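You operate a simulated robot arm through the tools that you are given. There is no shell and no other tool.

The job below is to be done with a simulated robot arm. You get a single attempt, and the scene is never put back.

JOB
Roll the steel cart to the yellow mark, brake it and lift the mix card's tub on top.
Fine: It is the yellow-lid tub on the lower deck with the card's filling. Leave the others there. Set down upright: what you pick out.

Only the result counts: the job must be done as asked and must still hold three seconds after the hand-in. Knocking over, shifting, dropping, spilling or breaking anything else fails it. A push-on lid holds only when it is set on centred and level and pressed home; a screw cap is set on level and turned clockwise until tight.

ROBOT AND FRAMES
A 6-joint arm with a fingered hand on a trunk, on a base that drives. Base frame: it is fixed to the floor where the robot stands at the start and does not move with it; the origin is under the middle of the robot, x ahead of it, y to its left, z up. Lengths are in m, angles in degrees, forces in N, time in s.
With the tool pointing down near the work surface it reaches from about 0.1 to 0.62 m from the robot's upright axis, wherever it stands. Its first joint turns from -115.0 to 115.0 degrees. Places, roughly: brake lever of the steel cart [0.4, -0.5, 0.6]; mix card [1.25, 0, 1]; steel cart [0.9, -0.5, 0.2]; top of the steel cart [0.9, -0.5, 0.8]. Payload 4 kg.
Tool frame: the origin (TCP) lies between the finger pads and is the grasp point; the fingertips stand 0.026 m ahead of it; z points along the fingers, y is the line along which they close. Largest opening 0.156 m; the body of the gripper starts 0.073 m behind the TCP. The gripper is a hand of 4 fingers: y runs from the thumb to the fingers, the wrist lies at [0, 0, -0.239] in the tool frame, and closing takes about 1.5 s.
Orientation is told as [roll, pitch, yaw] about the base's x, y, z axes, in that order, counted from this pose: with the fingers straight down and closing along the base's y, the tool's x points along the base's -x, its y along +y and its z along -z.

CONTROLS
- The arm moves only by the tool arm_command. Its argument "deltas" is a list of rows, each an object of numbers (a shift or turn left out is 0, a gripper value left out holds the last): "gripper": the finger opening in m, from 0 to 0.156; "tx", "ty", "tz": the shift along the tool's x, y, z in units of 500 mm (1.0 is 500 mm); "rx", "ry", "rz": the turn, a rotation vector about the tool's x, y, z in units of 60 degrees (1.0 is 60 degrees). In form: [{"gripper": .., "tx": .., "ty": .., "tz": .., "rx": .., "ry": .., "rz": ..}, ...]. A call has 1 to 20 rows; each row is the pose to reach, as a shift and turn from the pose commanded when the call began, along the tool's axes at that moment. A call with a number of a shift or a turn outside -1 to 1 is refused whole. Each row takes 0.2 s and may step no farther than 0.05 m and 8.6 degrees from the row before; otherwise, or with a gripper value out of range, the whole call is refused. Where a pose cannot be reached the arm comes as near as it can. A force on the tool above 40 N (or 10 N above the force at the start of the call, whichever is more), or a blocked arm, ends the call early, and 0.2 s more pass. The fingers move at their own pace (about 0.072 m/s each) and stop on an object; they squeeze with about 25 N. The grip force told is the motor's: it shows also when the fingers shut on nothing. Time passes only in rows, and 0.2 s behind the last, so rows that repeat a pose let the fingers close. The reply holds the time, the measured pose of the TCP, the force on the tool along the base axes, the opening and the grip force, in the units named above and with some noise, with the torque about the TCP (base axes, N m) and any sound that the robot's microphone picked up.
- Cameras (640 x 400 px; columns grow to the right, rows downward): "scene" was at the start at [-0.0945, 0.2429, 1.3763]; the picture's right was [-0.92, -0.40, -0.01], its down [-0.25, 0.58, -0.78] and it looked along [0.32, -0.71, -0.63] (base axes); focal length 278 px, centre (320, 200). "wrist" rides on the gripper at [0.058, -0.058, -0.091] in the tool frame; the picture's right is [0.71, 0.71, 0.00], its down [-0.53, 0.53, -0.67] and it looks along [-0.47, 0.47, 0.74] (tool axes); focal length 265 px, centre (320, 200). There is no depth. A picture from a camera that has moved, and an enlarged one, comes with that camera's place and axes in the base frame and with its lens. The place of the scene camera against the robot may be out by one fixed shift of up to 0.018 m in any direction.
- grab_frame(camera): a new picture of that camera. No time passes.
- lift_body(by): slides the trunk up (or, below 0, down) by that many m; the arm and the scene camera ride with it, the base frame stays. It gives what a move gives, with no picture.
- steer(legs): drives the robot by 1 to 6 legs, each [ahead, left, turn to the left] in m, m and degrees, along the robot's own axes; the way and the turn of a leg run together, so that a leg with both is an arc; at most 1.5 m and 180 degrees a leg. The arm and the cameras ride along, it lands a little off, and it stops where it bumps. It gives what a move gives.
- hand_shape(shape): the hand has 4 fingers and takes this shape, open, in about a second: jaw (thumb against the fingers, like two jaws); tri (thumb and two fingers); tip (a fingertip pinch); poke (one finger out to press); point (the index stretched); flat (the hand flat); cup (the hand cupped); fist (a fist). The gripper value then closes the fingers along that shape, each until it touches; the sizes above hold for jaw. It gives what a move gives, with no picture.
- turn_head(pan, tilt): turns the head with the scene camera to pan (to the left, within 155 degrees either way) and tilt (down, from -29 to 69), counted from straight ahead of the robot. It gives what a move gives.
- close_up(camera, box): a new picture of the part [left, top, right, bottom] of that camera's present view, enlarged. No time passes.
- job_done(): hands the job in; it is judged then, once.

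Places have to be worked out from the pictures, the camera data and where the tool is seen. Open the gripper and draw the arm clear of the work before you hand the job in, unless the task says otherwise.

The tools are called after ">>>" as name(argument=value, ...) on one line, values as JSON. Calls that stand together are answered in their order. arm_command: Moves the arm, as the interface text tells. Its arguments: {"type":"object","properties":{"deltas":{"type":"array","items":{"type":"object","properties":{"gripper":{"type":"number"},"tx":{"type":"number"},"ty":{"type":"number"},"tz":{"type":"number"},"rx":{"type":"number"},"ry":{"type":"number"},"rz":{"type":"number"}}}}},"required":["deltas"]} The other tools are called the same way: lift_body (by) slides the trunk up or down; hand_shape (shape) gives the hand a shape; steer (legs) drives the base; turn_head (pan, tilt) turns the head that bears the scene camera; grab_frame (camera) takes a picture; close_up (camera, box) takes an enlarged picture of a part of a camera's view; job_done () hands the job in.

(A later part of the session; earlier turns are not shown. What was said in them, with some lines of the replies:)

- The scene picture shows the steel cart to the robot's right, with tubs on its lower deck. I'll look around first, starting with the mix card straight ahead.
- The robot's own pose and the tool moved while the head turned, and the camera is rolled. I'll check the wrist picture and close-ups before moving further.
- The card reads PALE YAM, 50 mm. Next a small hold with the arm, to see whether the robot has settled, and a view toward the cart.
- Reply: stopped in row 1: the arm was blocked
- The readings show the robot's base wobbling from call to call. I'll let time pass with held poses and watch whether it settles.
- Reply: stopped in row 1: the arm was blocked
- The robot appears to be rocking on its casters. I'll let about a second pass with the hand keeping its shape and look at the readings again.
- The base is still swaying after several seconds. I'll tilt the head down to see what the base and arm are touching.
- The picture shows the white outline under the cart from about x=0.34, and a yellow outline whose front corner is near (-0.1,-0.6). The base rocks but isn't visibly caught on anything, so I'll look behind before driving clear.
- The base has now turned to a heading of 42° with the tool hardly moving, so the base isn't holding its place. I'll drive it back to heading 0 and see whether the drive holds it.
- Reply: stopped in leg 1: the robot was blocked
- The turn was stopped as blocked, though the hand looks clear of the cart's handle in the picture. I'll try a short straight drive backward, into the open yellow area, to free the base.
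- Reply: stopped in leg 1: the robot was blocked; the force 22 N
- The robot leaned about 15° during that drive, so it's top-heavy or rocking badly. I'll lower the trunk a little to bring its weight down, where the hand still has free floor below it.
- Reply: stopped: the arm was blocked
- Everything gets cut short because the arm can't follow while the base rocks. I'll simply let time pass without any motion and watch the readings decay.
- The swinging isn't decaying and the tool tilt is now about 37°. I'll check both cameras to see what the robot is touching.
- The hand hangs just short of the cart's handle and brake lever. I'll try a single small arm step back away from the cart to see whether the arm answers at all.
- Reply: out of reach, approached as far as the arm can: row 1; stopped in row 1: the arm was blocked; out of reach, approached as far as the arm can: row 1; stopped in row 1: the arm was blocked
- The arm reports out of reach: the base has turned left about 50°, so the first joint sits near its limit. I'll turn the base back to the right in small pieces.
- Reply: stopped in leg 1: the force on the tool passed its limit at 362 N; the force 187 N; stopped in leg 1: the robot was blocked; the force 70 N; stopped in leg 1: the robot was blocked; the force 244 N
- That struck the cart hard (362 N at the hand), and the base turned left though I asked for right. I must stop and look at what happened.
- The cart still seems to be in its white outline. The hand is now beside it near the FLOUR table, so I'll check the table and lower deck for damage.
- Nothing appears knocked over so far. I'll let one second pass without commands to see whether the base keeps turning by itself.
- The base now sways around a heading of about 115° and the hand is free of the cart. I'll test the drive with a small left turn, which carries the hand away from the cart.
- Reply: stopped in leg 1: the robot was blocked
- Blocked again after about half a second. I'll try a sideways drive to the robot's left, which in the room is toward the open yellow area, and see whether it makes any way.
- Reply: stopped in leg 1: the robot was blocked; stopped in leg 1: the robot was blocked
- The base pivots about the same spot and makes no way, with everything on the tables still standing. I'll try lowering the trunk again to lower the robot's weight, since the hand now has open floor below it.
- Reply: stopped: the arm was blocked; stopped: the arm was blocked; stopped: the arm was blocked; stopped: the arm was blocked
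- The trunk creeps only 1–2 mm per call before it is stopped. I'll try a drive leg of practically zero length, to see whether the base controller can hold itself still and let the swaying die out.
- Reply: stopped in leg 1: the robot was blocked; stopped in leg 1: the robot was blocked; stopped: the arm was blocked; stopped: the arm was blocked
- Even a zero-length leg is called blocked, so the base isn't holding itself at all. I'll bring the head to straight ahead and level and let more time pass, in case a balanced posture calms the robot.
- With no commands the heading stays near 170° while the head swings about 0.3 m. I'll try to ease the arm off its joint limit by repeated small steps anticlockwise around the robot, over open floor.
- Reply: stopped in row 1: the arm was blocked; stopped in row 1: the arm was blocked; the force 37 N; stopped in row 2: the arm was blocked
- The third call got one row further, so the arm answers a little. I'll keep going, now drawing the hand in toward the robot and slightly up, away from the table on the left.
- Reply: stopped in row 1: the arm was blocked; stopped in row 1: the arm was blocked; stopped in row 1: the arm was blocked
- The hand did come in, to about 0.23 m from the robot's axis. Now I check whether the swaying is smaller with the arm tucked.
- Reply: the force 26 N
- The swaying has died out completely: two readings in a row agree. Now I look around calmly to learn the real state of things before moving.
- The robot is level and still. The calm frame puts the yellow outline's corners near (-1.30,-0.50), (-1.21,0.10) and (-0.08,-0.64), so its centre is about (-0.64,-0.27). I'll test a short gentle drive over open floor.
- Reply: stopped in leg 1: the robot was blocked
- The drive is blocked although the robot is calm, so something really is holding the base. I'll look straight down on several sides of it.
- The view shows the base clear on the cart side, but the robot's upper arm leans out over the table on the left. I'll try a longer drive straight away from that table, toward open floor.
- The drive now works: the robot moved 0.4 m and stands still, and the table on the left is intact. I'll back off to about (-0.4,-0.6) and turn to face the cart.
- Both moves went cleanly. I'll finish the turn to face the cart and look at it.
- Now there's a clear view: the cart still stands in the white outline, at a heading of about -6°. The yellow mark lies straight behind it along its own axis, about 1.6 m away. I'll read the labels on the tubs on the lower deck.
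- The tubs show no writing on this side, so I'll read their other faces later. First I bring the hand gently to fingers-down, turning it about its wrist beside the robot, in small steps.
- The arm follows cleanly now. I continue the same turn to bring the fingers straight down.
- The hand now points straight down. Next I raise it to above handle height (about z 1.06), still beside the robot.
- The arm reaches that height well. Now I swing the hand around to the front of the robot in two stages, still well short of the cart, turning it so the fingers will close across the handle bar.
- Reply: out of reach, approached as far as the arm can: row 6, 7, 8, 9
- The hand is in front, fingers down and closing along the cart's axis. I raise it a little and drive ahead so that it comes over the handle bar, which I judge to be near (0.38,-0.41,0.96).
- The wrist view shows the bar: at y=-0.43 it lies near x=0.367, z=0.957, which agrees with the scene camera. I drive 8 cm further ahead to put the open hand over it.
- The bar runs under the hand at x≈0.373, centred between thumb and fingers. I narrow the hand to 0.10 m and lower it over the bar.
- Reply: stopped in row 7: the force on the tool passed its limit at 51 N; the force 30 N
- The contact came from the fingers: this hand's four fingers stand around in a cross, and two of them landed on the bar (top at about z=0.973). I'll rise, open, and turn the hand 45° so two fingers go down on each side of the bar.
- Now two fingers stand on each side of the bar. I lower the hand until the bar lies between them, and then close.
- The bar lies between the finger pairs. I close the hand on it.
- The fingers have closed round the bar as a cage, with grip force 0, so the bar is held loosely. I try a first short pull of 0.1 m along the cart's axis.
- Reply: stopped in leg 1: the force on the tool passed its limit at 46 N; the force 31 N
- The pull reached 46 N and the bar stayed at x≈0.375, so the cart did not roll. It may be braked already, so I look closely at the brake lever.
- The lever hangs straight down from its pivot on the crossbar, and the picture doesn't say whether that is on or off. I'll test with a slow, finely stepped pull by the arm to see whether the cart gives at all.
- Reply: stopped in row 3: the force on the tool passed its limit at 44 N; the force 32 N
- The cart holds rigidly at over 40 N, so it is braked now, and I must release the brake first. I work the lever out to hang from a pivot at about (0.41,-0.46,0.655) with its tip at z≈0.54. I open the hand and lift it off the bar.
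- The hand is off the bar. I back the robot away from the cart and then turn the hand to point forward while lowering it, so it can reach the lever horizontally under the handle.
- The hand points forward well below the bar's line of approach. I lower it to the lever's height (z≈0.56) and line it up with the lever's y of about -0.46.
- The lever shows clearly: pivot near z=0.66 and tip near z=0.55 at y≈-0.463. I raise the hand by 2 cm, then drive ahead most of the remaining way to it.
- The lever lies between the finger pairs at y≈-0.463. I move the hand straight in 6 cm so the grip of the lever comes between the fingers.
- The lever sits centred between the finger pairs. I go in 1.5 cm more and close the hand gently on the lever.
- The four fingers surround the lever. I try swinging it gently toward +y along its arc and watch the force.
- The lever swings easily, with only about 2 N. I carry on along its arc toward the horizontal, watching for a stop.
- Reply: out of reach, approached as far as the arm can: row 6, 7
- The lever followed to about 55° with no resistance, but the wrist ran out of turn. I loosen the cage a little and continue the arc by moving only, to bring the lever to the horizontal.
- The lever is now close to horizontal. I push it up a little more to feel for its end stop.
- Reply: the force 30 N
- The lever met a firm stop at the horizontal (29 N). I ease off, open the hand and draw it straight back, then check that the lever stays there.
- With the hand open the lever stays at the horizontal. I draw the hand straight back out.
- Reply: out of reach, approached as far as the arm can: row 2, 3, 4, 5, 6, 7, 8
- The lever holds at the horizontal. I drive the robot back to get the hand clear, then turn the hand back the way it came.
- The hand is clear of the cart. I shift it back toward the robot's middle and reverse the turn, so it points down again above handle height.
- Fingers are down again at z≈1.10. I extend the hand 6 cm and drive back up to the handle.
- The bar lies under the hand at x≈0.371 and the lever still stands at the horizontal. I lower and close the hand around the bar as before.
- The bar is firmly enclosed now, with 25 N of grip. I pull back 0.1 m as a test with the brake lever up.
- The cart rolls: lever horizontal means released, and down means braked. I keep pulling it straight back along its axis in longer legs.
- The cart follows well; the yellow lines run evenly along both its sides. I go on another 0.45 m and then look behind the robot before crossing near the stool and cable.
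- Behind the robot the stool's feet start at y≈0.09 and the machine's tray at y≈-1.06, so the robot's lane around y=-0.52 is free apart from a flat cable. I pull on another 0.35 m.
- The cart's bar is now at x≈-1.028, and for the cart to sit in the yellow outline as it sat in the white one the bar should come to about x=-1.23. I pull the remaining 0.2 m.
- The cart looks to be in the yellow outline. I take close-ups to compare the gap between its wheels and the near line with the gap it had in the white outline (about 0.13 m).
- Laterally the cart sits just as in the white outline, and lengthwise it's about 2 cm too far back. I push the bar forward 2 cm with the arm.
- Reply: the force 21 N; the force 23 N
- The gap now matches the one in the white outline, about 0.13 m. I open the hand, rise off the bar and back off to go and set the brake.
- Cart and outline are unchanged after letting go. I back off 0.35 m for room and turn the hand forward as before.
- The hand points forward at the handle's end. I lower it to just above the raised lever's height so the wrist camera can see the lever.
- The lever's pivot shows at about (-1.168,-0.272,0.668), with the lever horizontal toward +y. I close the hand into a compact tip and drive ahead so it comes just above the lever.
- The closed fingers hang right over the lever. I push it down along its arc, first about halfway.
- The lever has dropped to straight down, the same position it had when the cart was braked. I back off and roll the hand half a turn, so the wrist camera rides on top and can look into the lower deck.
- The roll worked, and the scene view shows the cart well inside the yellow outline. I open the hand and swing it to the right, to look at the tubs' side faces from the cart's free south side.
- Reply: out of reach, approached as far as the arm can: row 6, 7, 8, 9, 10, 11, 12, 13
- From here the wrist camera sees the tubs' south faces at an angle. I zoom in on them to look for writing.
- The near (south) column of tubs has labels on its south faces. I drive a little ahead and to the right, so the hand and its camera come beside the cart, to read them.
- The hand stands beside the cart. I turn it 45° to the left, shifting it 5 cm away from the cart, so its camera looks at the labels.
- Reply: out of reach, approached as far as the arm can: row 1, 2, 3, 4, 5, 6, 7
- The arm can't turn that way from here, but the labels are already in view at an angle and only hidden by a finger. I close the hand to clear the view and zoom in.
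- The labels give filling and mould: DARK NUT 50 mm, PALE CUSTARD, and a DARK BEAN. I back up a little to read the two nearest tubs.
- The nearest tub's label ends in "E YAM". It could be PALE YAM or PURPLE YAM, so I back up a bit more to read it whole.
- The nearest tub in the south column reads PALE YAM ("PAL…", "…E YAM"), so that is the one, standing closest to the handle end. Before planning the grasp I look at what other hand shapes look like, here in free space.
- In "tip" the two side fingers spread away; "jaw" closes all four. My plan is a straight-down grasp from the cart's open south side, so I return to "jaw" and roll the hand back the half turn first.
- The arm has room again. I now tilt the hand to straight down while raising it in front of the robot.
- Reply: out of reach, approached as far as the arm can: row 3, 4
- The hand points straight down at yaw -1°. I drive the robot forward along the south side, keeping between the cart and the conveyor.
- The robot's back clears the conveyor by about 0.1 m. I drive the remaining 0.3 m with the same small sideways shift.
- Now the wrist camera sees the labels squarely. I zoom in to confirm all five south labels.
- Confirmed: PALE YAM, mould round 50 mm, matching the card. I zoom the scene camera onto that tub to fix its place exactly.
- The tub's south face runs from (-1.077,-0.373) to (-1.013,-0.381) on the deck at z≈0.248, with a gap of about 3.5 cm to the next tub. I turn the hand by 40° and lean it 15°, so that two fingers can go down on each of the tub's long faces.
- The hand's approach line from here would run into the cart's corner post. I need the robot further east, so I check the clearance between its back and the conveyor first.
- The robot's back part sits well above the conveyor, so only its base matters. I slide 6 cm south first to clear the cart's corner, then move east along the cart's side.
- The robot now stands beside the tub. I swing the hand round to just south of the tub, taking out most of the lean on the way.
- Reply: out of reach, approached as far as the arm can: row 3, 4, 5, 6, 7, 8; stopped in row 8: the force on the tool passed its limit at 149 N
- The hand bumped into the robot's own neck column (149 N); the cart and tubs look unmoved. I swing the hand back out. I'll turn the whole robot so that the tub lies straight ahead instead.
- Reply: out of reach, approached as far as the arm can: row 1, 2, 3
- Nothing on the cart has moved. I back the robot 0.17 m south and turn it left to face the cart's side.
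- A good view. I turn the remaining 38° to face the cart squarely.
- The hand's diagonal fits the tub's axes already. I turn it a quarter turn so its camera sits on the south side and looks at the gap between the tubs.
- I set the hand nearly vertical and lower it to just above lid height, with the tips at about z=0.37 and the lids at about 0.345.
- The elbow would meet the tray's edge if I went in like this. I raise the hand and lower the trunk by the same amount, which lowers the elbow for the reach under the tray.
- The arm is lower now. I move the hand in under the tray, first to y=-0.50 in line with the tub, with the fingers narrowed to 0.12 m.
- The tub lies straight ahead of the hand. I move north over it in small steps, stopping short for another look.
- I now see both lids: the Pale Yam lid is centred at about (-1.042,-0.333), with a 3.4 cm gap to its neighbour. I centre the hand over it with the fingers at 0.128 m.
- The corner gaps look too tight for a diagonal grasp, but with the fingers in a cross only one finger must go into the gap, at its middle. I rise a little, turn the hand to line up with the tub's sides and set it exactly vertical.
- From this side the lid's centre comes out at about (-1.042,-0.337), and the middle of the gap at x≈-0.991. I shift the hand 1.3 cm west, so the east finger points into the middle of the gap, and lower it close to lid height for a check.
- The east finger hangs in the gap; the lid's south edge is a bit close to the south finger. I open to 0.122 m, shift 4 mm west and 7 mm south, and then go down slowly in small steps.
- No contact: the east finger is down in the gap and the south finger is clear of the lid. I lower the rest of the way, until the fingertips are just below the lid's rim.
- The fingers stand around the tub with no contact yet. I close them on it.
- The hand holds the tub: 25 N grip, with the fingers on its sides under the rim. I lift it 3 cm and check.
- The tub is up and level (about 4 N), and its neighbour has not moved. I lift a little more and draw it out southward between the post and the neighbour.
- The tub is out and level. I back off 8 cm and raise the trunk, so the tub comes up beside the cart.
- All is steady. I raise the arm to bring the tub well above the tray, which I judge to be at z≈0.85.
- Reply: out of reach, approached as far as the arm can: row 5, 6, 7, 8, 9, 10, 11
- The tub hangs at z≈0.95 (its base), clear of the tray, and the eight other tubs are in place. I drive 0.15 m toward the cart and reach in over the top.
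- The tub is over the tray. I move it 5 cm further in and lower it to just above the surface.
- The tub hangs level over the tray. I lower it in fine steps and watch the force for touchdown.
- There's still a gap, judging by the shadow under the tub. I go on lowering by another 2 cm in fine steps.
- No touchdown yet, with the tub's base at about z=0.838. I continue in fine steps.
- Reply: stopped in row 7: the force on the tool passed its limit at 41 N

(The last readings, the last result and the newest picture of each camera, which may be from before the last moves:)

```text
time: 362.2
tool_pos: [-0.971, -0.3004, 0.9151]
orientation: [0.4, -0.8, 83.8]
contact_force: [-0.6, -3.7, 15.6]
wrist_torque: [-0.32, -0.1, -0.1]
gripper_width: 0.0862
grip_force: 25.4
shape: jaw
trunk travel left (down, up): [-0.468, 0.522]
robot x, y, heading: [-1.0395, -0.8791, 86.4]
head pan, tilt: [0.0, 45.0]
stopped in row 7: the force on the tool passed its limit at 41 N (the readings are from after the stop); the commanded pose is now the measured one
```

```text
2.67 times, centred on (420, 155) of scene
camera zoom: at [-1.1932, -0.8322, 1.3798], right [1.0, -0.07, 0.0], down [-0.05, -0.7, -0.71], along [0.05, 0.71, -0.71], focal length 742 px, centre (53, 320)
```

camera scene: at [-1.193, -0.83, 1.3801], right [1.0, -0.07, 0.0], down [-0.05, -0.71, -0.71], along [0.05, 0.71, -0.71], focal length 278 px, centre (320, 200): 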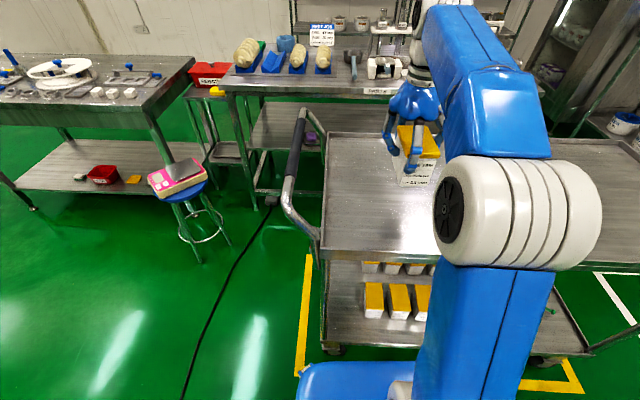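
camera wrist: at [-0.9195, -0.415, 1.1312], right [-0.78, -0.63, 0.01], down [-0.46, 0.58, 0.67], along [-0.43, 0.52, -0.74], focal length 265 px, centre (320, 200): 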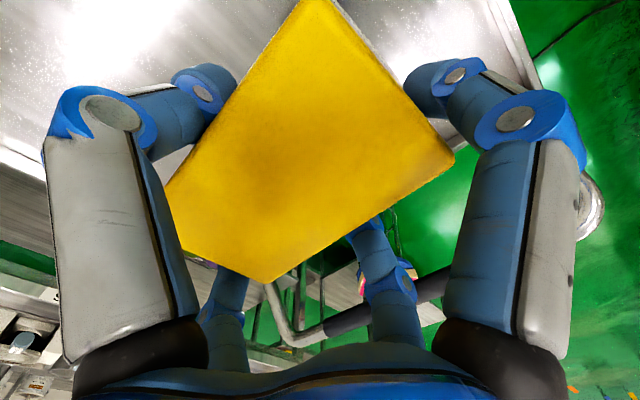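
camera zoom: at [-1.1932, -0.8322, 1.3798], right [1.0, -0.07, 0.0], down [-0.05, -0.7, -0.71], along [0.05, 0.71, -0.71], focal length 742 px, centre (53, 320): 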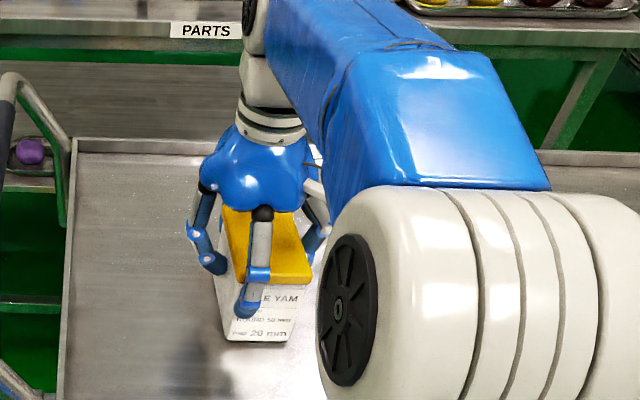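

Touchdown at z≈0.915, pressing lightly. I ease up 2 mm to take off the pressure and open the hand slowly.

>>> arm_command(deltas=[{"tz": -0.003}, {"tz": -0.005}, {"tz": -0.005}, {"tz": -0.005}])

>>> arm_command(deltas=[{"gripper": 0.095}, {"gripper": 0.105}, {"gripper": 0.115}, {"gripper": 0.125}, {"gripper": 0.14}, {"gripper": 0.14}, {"gripper": 0.14}])

>>> close_up(camera="scene", box=[340, 80, 500, 230])

>>> grab_frame(camera="wrist")

```text
time: 363.2
tool_pos: [-0.971, -0.3006, 0.9161]
orientation: [0.4, -0.5, 83.8]
contact_force: [0.7, -4.8, 7.1]
wrist_torque: [-0.12, -0.03, -0.11]
gripper_width: 0.0865
grip_force: 25.1
shape: jaw
trunk travel left (down, up): [-0.468, 0.522]
robot x, y, heading: [-1.0421, -0.8752, 86.2]
head pan, tilt: [0.0, 45.0]
```

```text
time: 364.8
tool_pos: [-0.9711, -0.2975, 0.9158]
orientation: [0.4, -0.5, 83.9]
contact_force: [0.2, -0.8, 0.0]
wrist_torque: [0.03, -0.01, 0.0]
gripper_width: 0.1396
grip_force: 0.0
shape: jaw
trunk travel left (down, up): [-0.468, 0.522]
robot x, y, heading: [-1.0387, -0.876, 86.3]
head pan, tilt: [0.0, 45.0]
```

```text
2.67 times, centred on (420, 155) of scene
camera zoom: at [-1.1929, -0.83, 1.3801], right [1.0, -0.07, 0.0], down [-0.05, -0.71, -0.71], along [0.05, 0.71, -0.71], focal length 742 px, centre (53, 320)
```

zoom: 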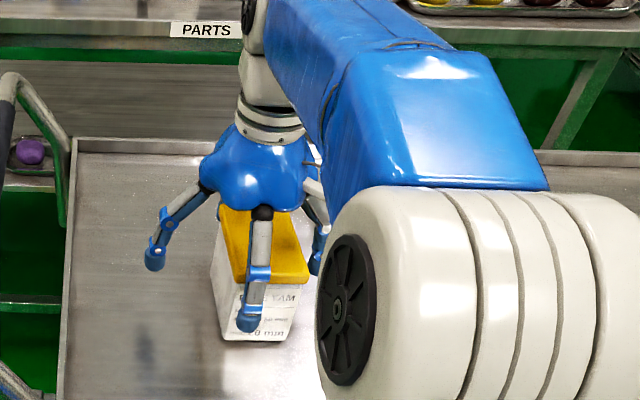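

```text
taken
camera wrist: at [-0.9195, -0.3638, 1.0059], right [-0.78, -0.63, 0.0], down [-0.46, 0.57, 0.68], along [-0.42, 0.53, -0.74], focal length 265 px, centre (320, 200)
```

wrist: 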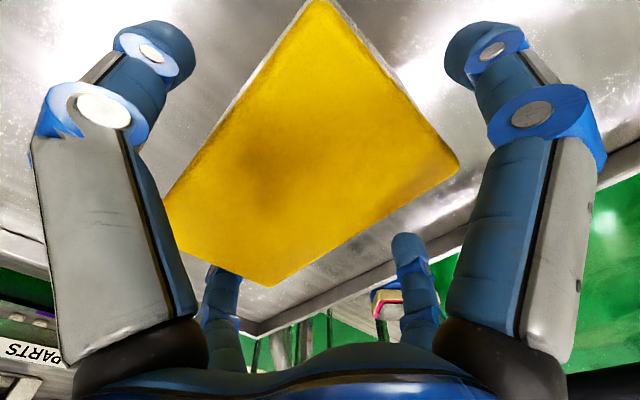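

The tub stands free and upright. I raise the hand straight up and then back away.

>>> arm_command(deltas=[{"tz": -0.03}, {"tz": -0.07}, {"tz": -0.12}, {"tz": -0.17}, {"tz": -0.22}, {"tz": -0.26}, {"tz": -0.26}])

>>> grab_frame(camera="wrist")

>>> steer(legs=[[-0.3, 0, 0]])

>>> grab_frame(camera="scene")

```text
time: 366.4
tool_pos: [-0.9702, -0.3001, 1.0454]
orientation: [0.4, -0.6, 83.9]
contact_force: [0.0, -0.2, 0.5]
wrist_torque: [-0.03, 0.0, -0.01]
gripper_width: 0.1395
grip_force: 0.1
shape: jaw
trunk travel left (down, up): [-0.468, 0.522]
robot x, y, heading: [-1.0416, -0.8771, 86.3]
head pan, tilt: [0.0, 45.0]
```

```text
taken
camera wrist: at [-0.9186, -0.3653, 1.1354], right [-0.78, -0.63, 0.0], down [-0.46, 0.57, 0.68], along [-0.42, 0.53, -0.74], focal length 265 px, centre (320, 200)
```

wrist: 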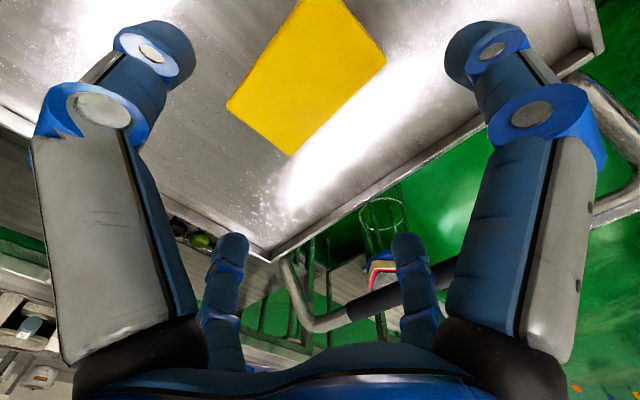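

```text
time: 370.9
tool_pos: [-0.9878, -0.5998, 1.0445]
orientation: [0.4, -0.4, 83.8]
contact_force: [-0.2, 0.4, -0.7]
wrist_torque: [0.0, -0.01, -0.02]
gripper_width: 0.1398
grip_force: 0.0
shape: jaw
trunk travel left (down, up): [-0.468, 0.522]
robot x, y, heading: [-1.0595, -1.179, 85.9]
head pan, tilt: [0.0, 45.0]
```

```text
taken
camera scene: at [-1.213, -1.1319, 1.3801], right [1.0, -0.07, 0.0], down [-0.05, -0.71, -0.71], along [0.05, 0.71, -0.71], focal length 278 px, centre (320, 200)
```

scene: 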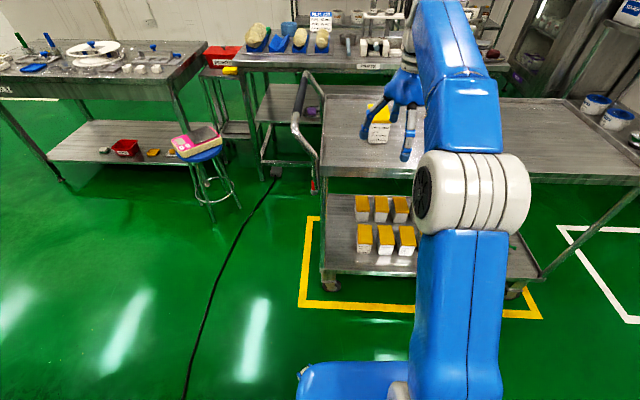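

The tub stands on top and the cart sits inside the yellow outline. I zoom in to check the tub, the brake lever and the other tubs.

>>> close_up(camera="scene", box=[270, 80, 430, 210])

>>> close_up(camera="scene", box=[290, 170, 550, 330])

>>> turn_head(pan=-45, tilt=25)

>>> grab_frame(camera="scene")

```text
3.08 times, centred on (350, 145) of scene
camera zoom: at [-1.213, -1.1319, 1.3801], right [1.0, -0.07, 0.0], down [-0.05, -0.71, -0.71], along [0.05, 0.71, -0.71], focal length 857 px, centre (228, 369)
```

zoom: 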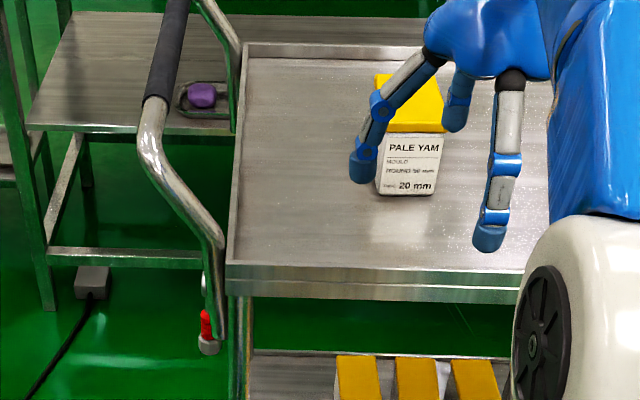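

```text
2.46 times, centred on (420, 250) of scene
camera zoom: at [-1.213, -1.1319, 1.3801], right [1.0, -0.07, 0.0], down [-0.05, -0.71, -0.71], along [0.05, 0.71, -0.71], focal length 685 px, centre (74, 77)
```

zoom: 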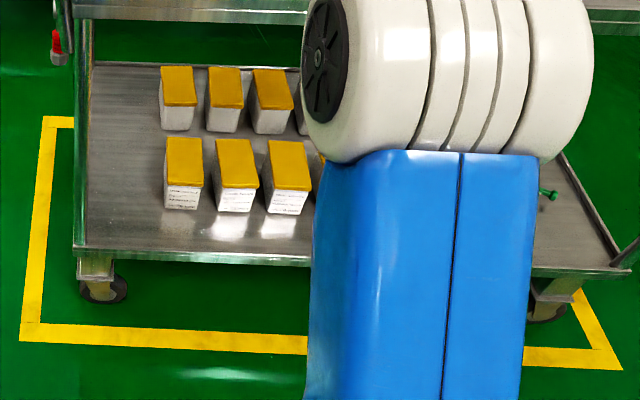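

```text
time: 372.0
tool_pos: [-0.9894, -0.601, 1.0445]
orientation: [0.4, -0.5, 83.7]
contact_force: [0.9, 0.1, 0.2]
wrist_torque: [0.0, 0.06, 0.0]
gripper_width: 0.1401
grip_force: 0.1
shape: jaw
trunk travel left (down, up): [-0.468, 0.522]
robot x, y, heading: [-1.0576, -1.179, 85.9]
head pan, tilt: [-45.0, 25.0]
```

```text
taken
camera scene: at [-1.1492, -1.1524, 1.4107], right [0.66, -0.75, 0.0], down [-0.32, -0.28, -0.91], along [0.68, 0.6, -0.42], focal length 278 px, centre (320, 200)
```

scene: 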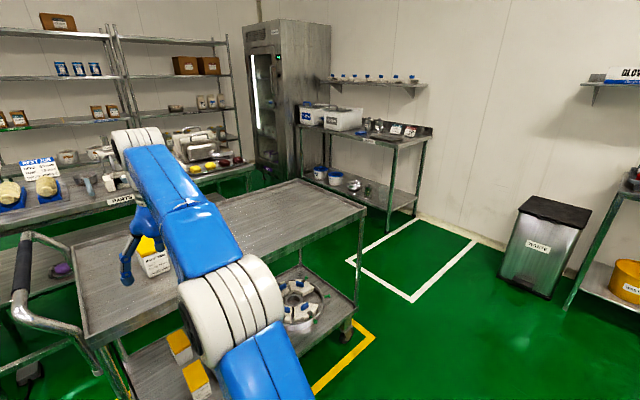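

Everything stands as it should, and the FLOUR table is untouched. One last close look at the brake lever's position.

>>> turn_head(pan=15, tilt=45)

>>> close_up(camera="scene", box=[340, 130, 480, 230])

>>> grab_frame(camera="scene")

```text
time: 373.3
tool_pos: [-0.9884, -0.6005, 1.0453]
orientation: [0.4, -0.5, 83.6]
contact_force: [0.0, -0.2, 0.6]
wrist_torque: [-0.05, 0.01, 0.02]
gripper_width: 0.1397
grip_force: 0.1
shape: jaw
trunk travel left (down, up): [-0.468, 0.522]
robot x, y, heading: [-1.0589, -1.176, 86.0]
head pan, tilt: [15.0, 45.0]
```

```text
4.00 times, centred on (410, 180) of scene
camera zoom: at [-1.2341, -1.1331, 1.3801], right [0.98, 0.19, 0.0], down [0.14, -0.69, -0.71], along [-0.14, 0.69, -0.71], focal length 1114 px, centre (-40, 280)
```

zoom: 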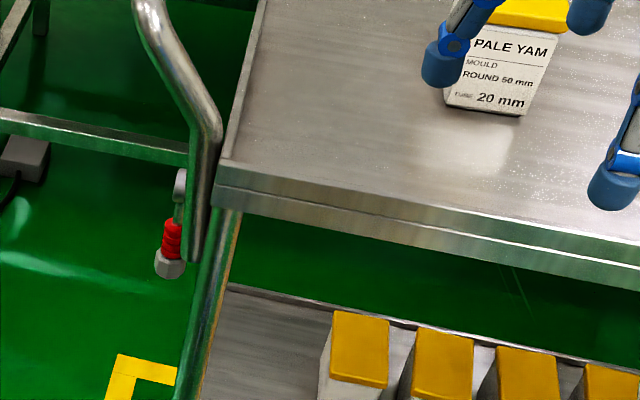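

```text
taken
camera scene: at [-1.2341, -1.1331, 1.3801], right [0.98, 0.19, 0.0], down [0.14, -0.69, -0.71], along [-0.14, 0.69, -0.71], focal length 278 px, centre (320, 200)
```

scene: 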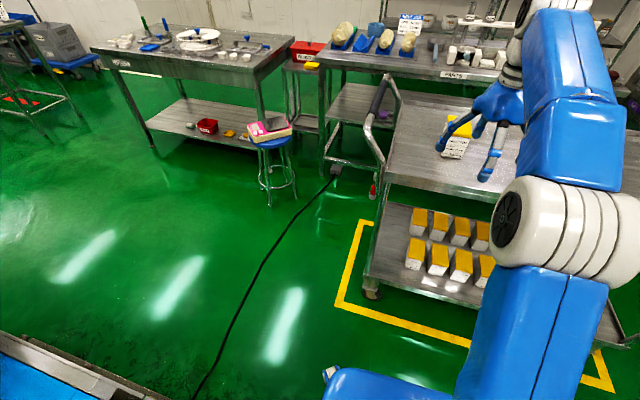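

The cart stands in the yellow outline with its brake lever down. The Pale Yam tub is upright on top, the other eight tubs are in place, and the open hand is clear. I hand the job in.

>>> job_done()

```text
The job is handed in.
```

The steel cart is on the yellow mark with its brake lever down, and the mix card's tub stands upright on top. I've handed the job in, but I haven't seen the verdict.

- **Tub:** The card reads "PALE YAM, 50 mm". I took the yellow-lid tub labelled "PALE YAM, mould round 50 mm". The other eight tubs are still on the lower deck and showed no movement in the pictures. I could only read the labels on the near row; the far row's labels faced away.
- **Cart:** It sits inside the yellow outline about as it sat in the white one, with roughly 13 cm from the near wheels to the line.
- **Brake:** The cart was already braked at the start, so I raised the lever to release it, rolled it over, and lowered the lever again. In the down position it had held against more than 40 N before the move. I didn't push-test it again afterwards.

**Knocks and contact:**
- **Start:** The robot rocked badly for about the first 50 seconds. The hand struck the cart once, at a peak of 362 N.
- **Later:** The hand bumped the robot's own neck column once, at 149 N.
- **Cable:** The robot also drove over a cable lying on the floor.

The pictures afterwards showed nothing knocked over or spilled and nothing visibly shifted.
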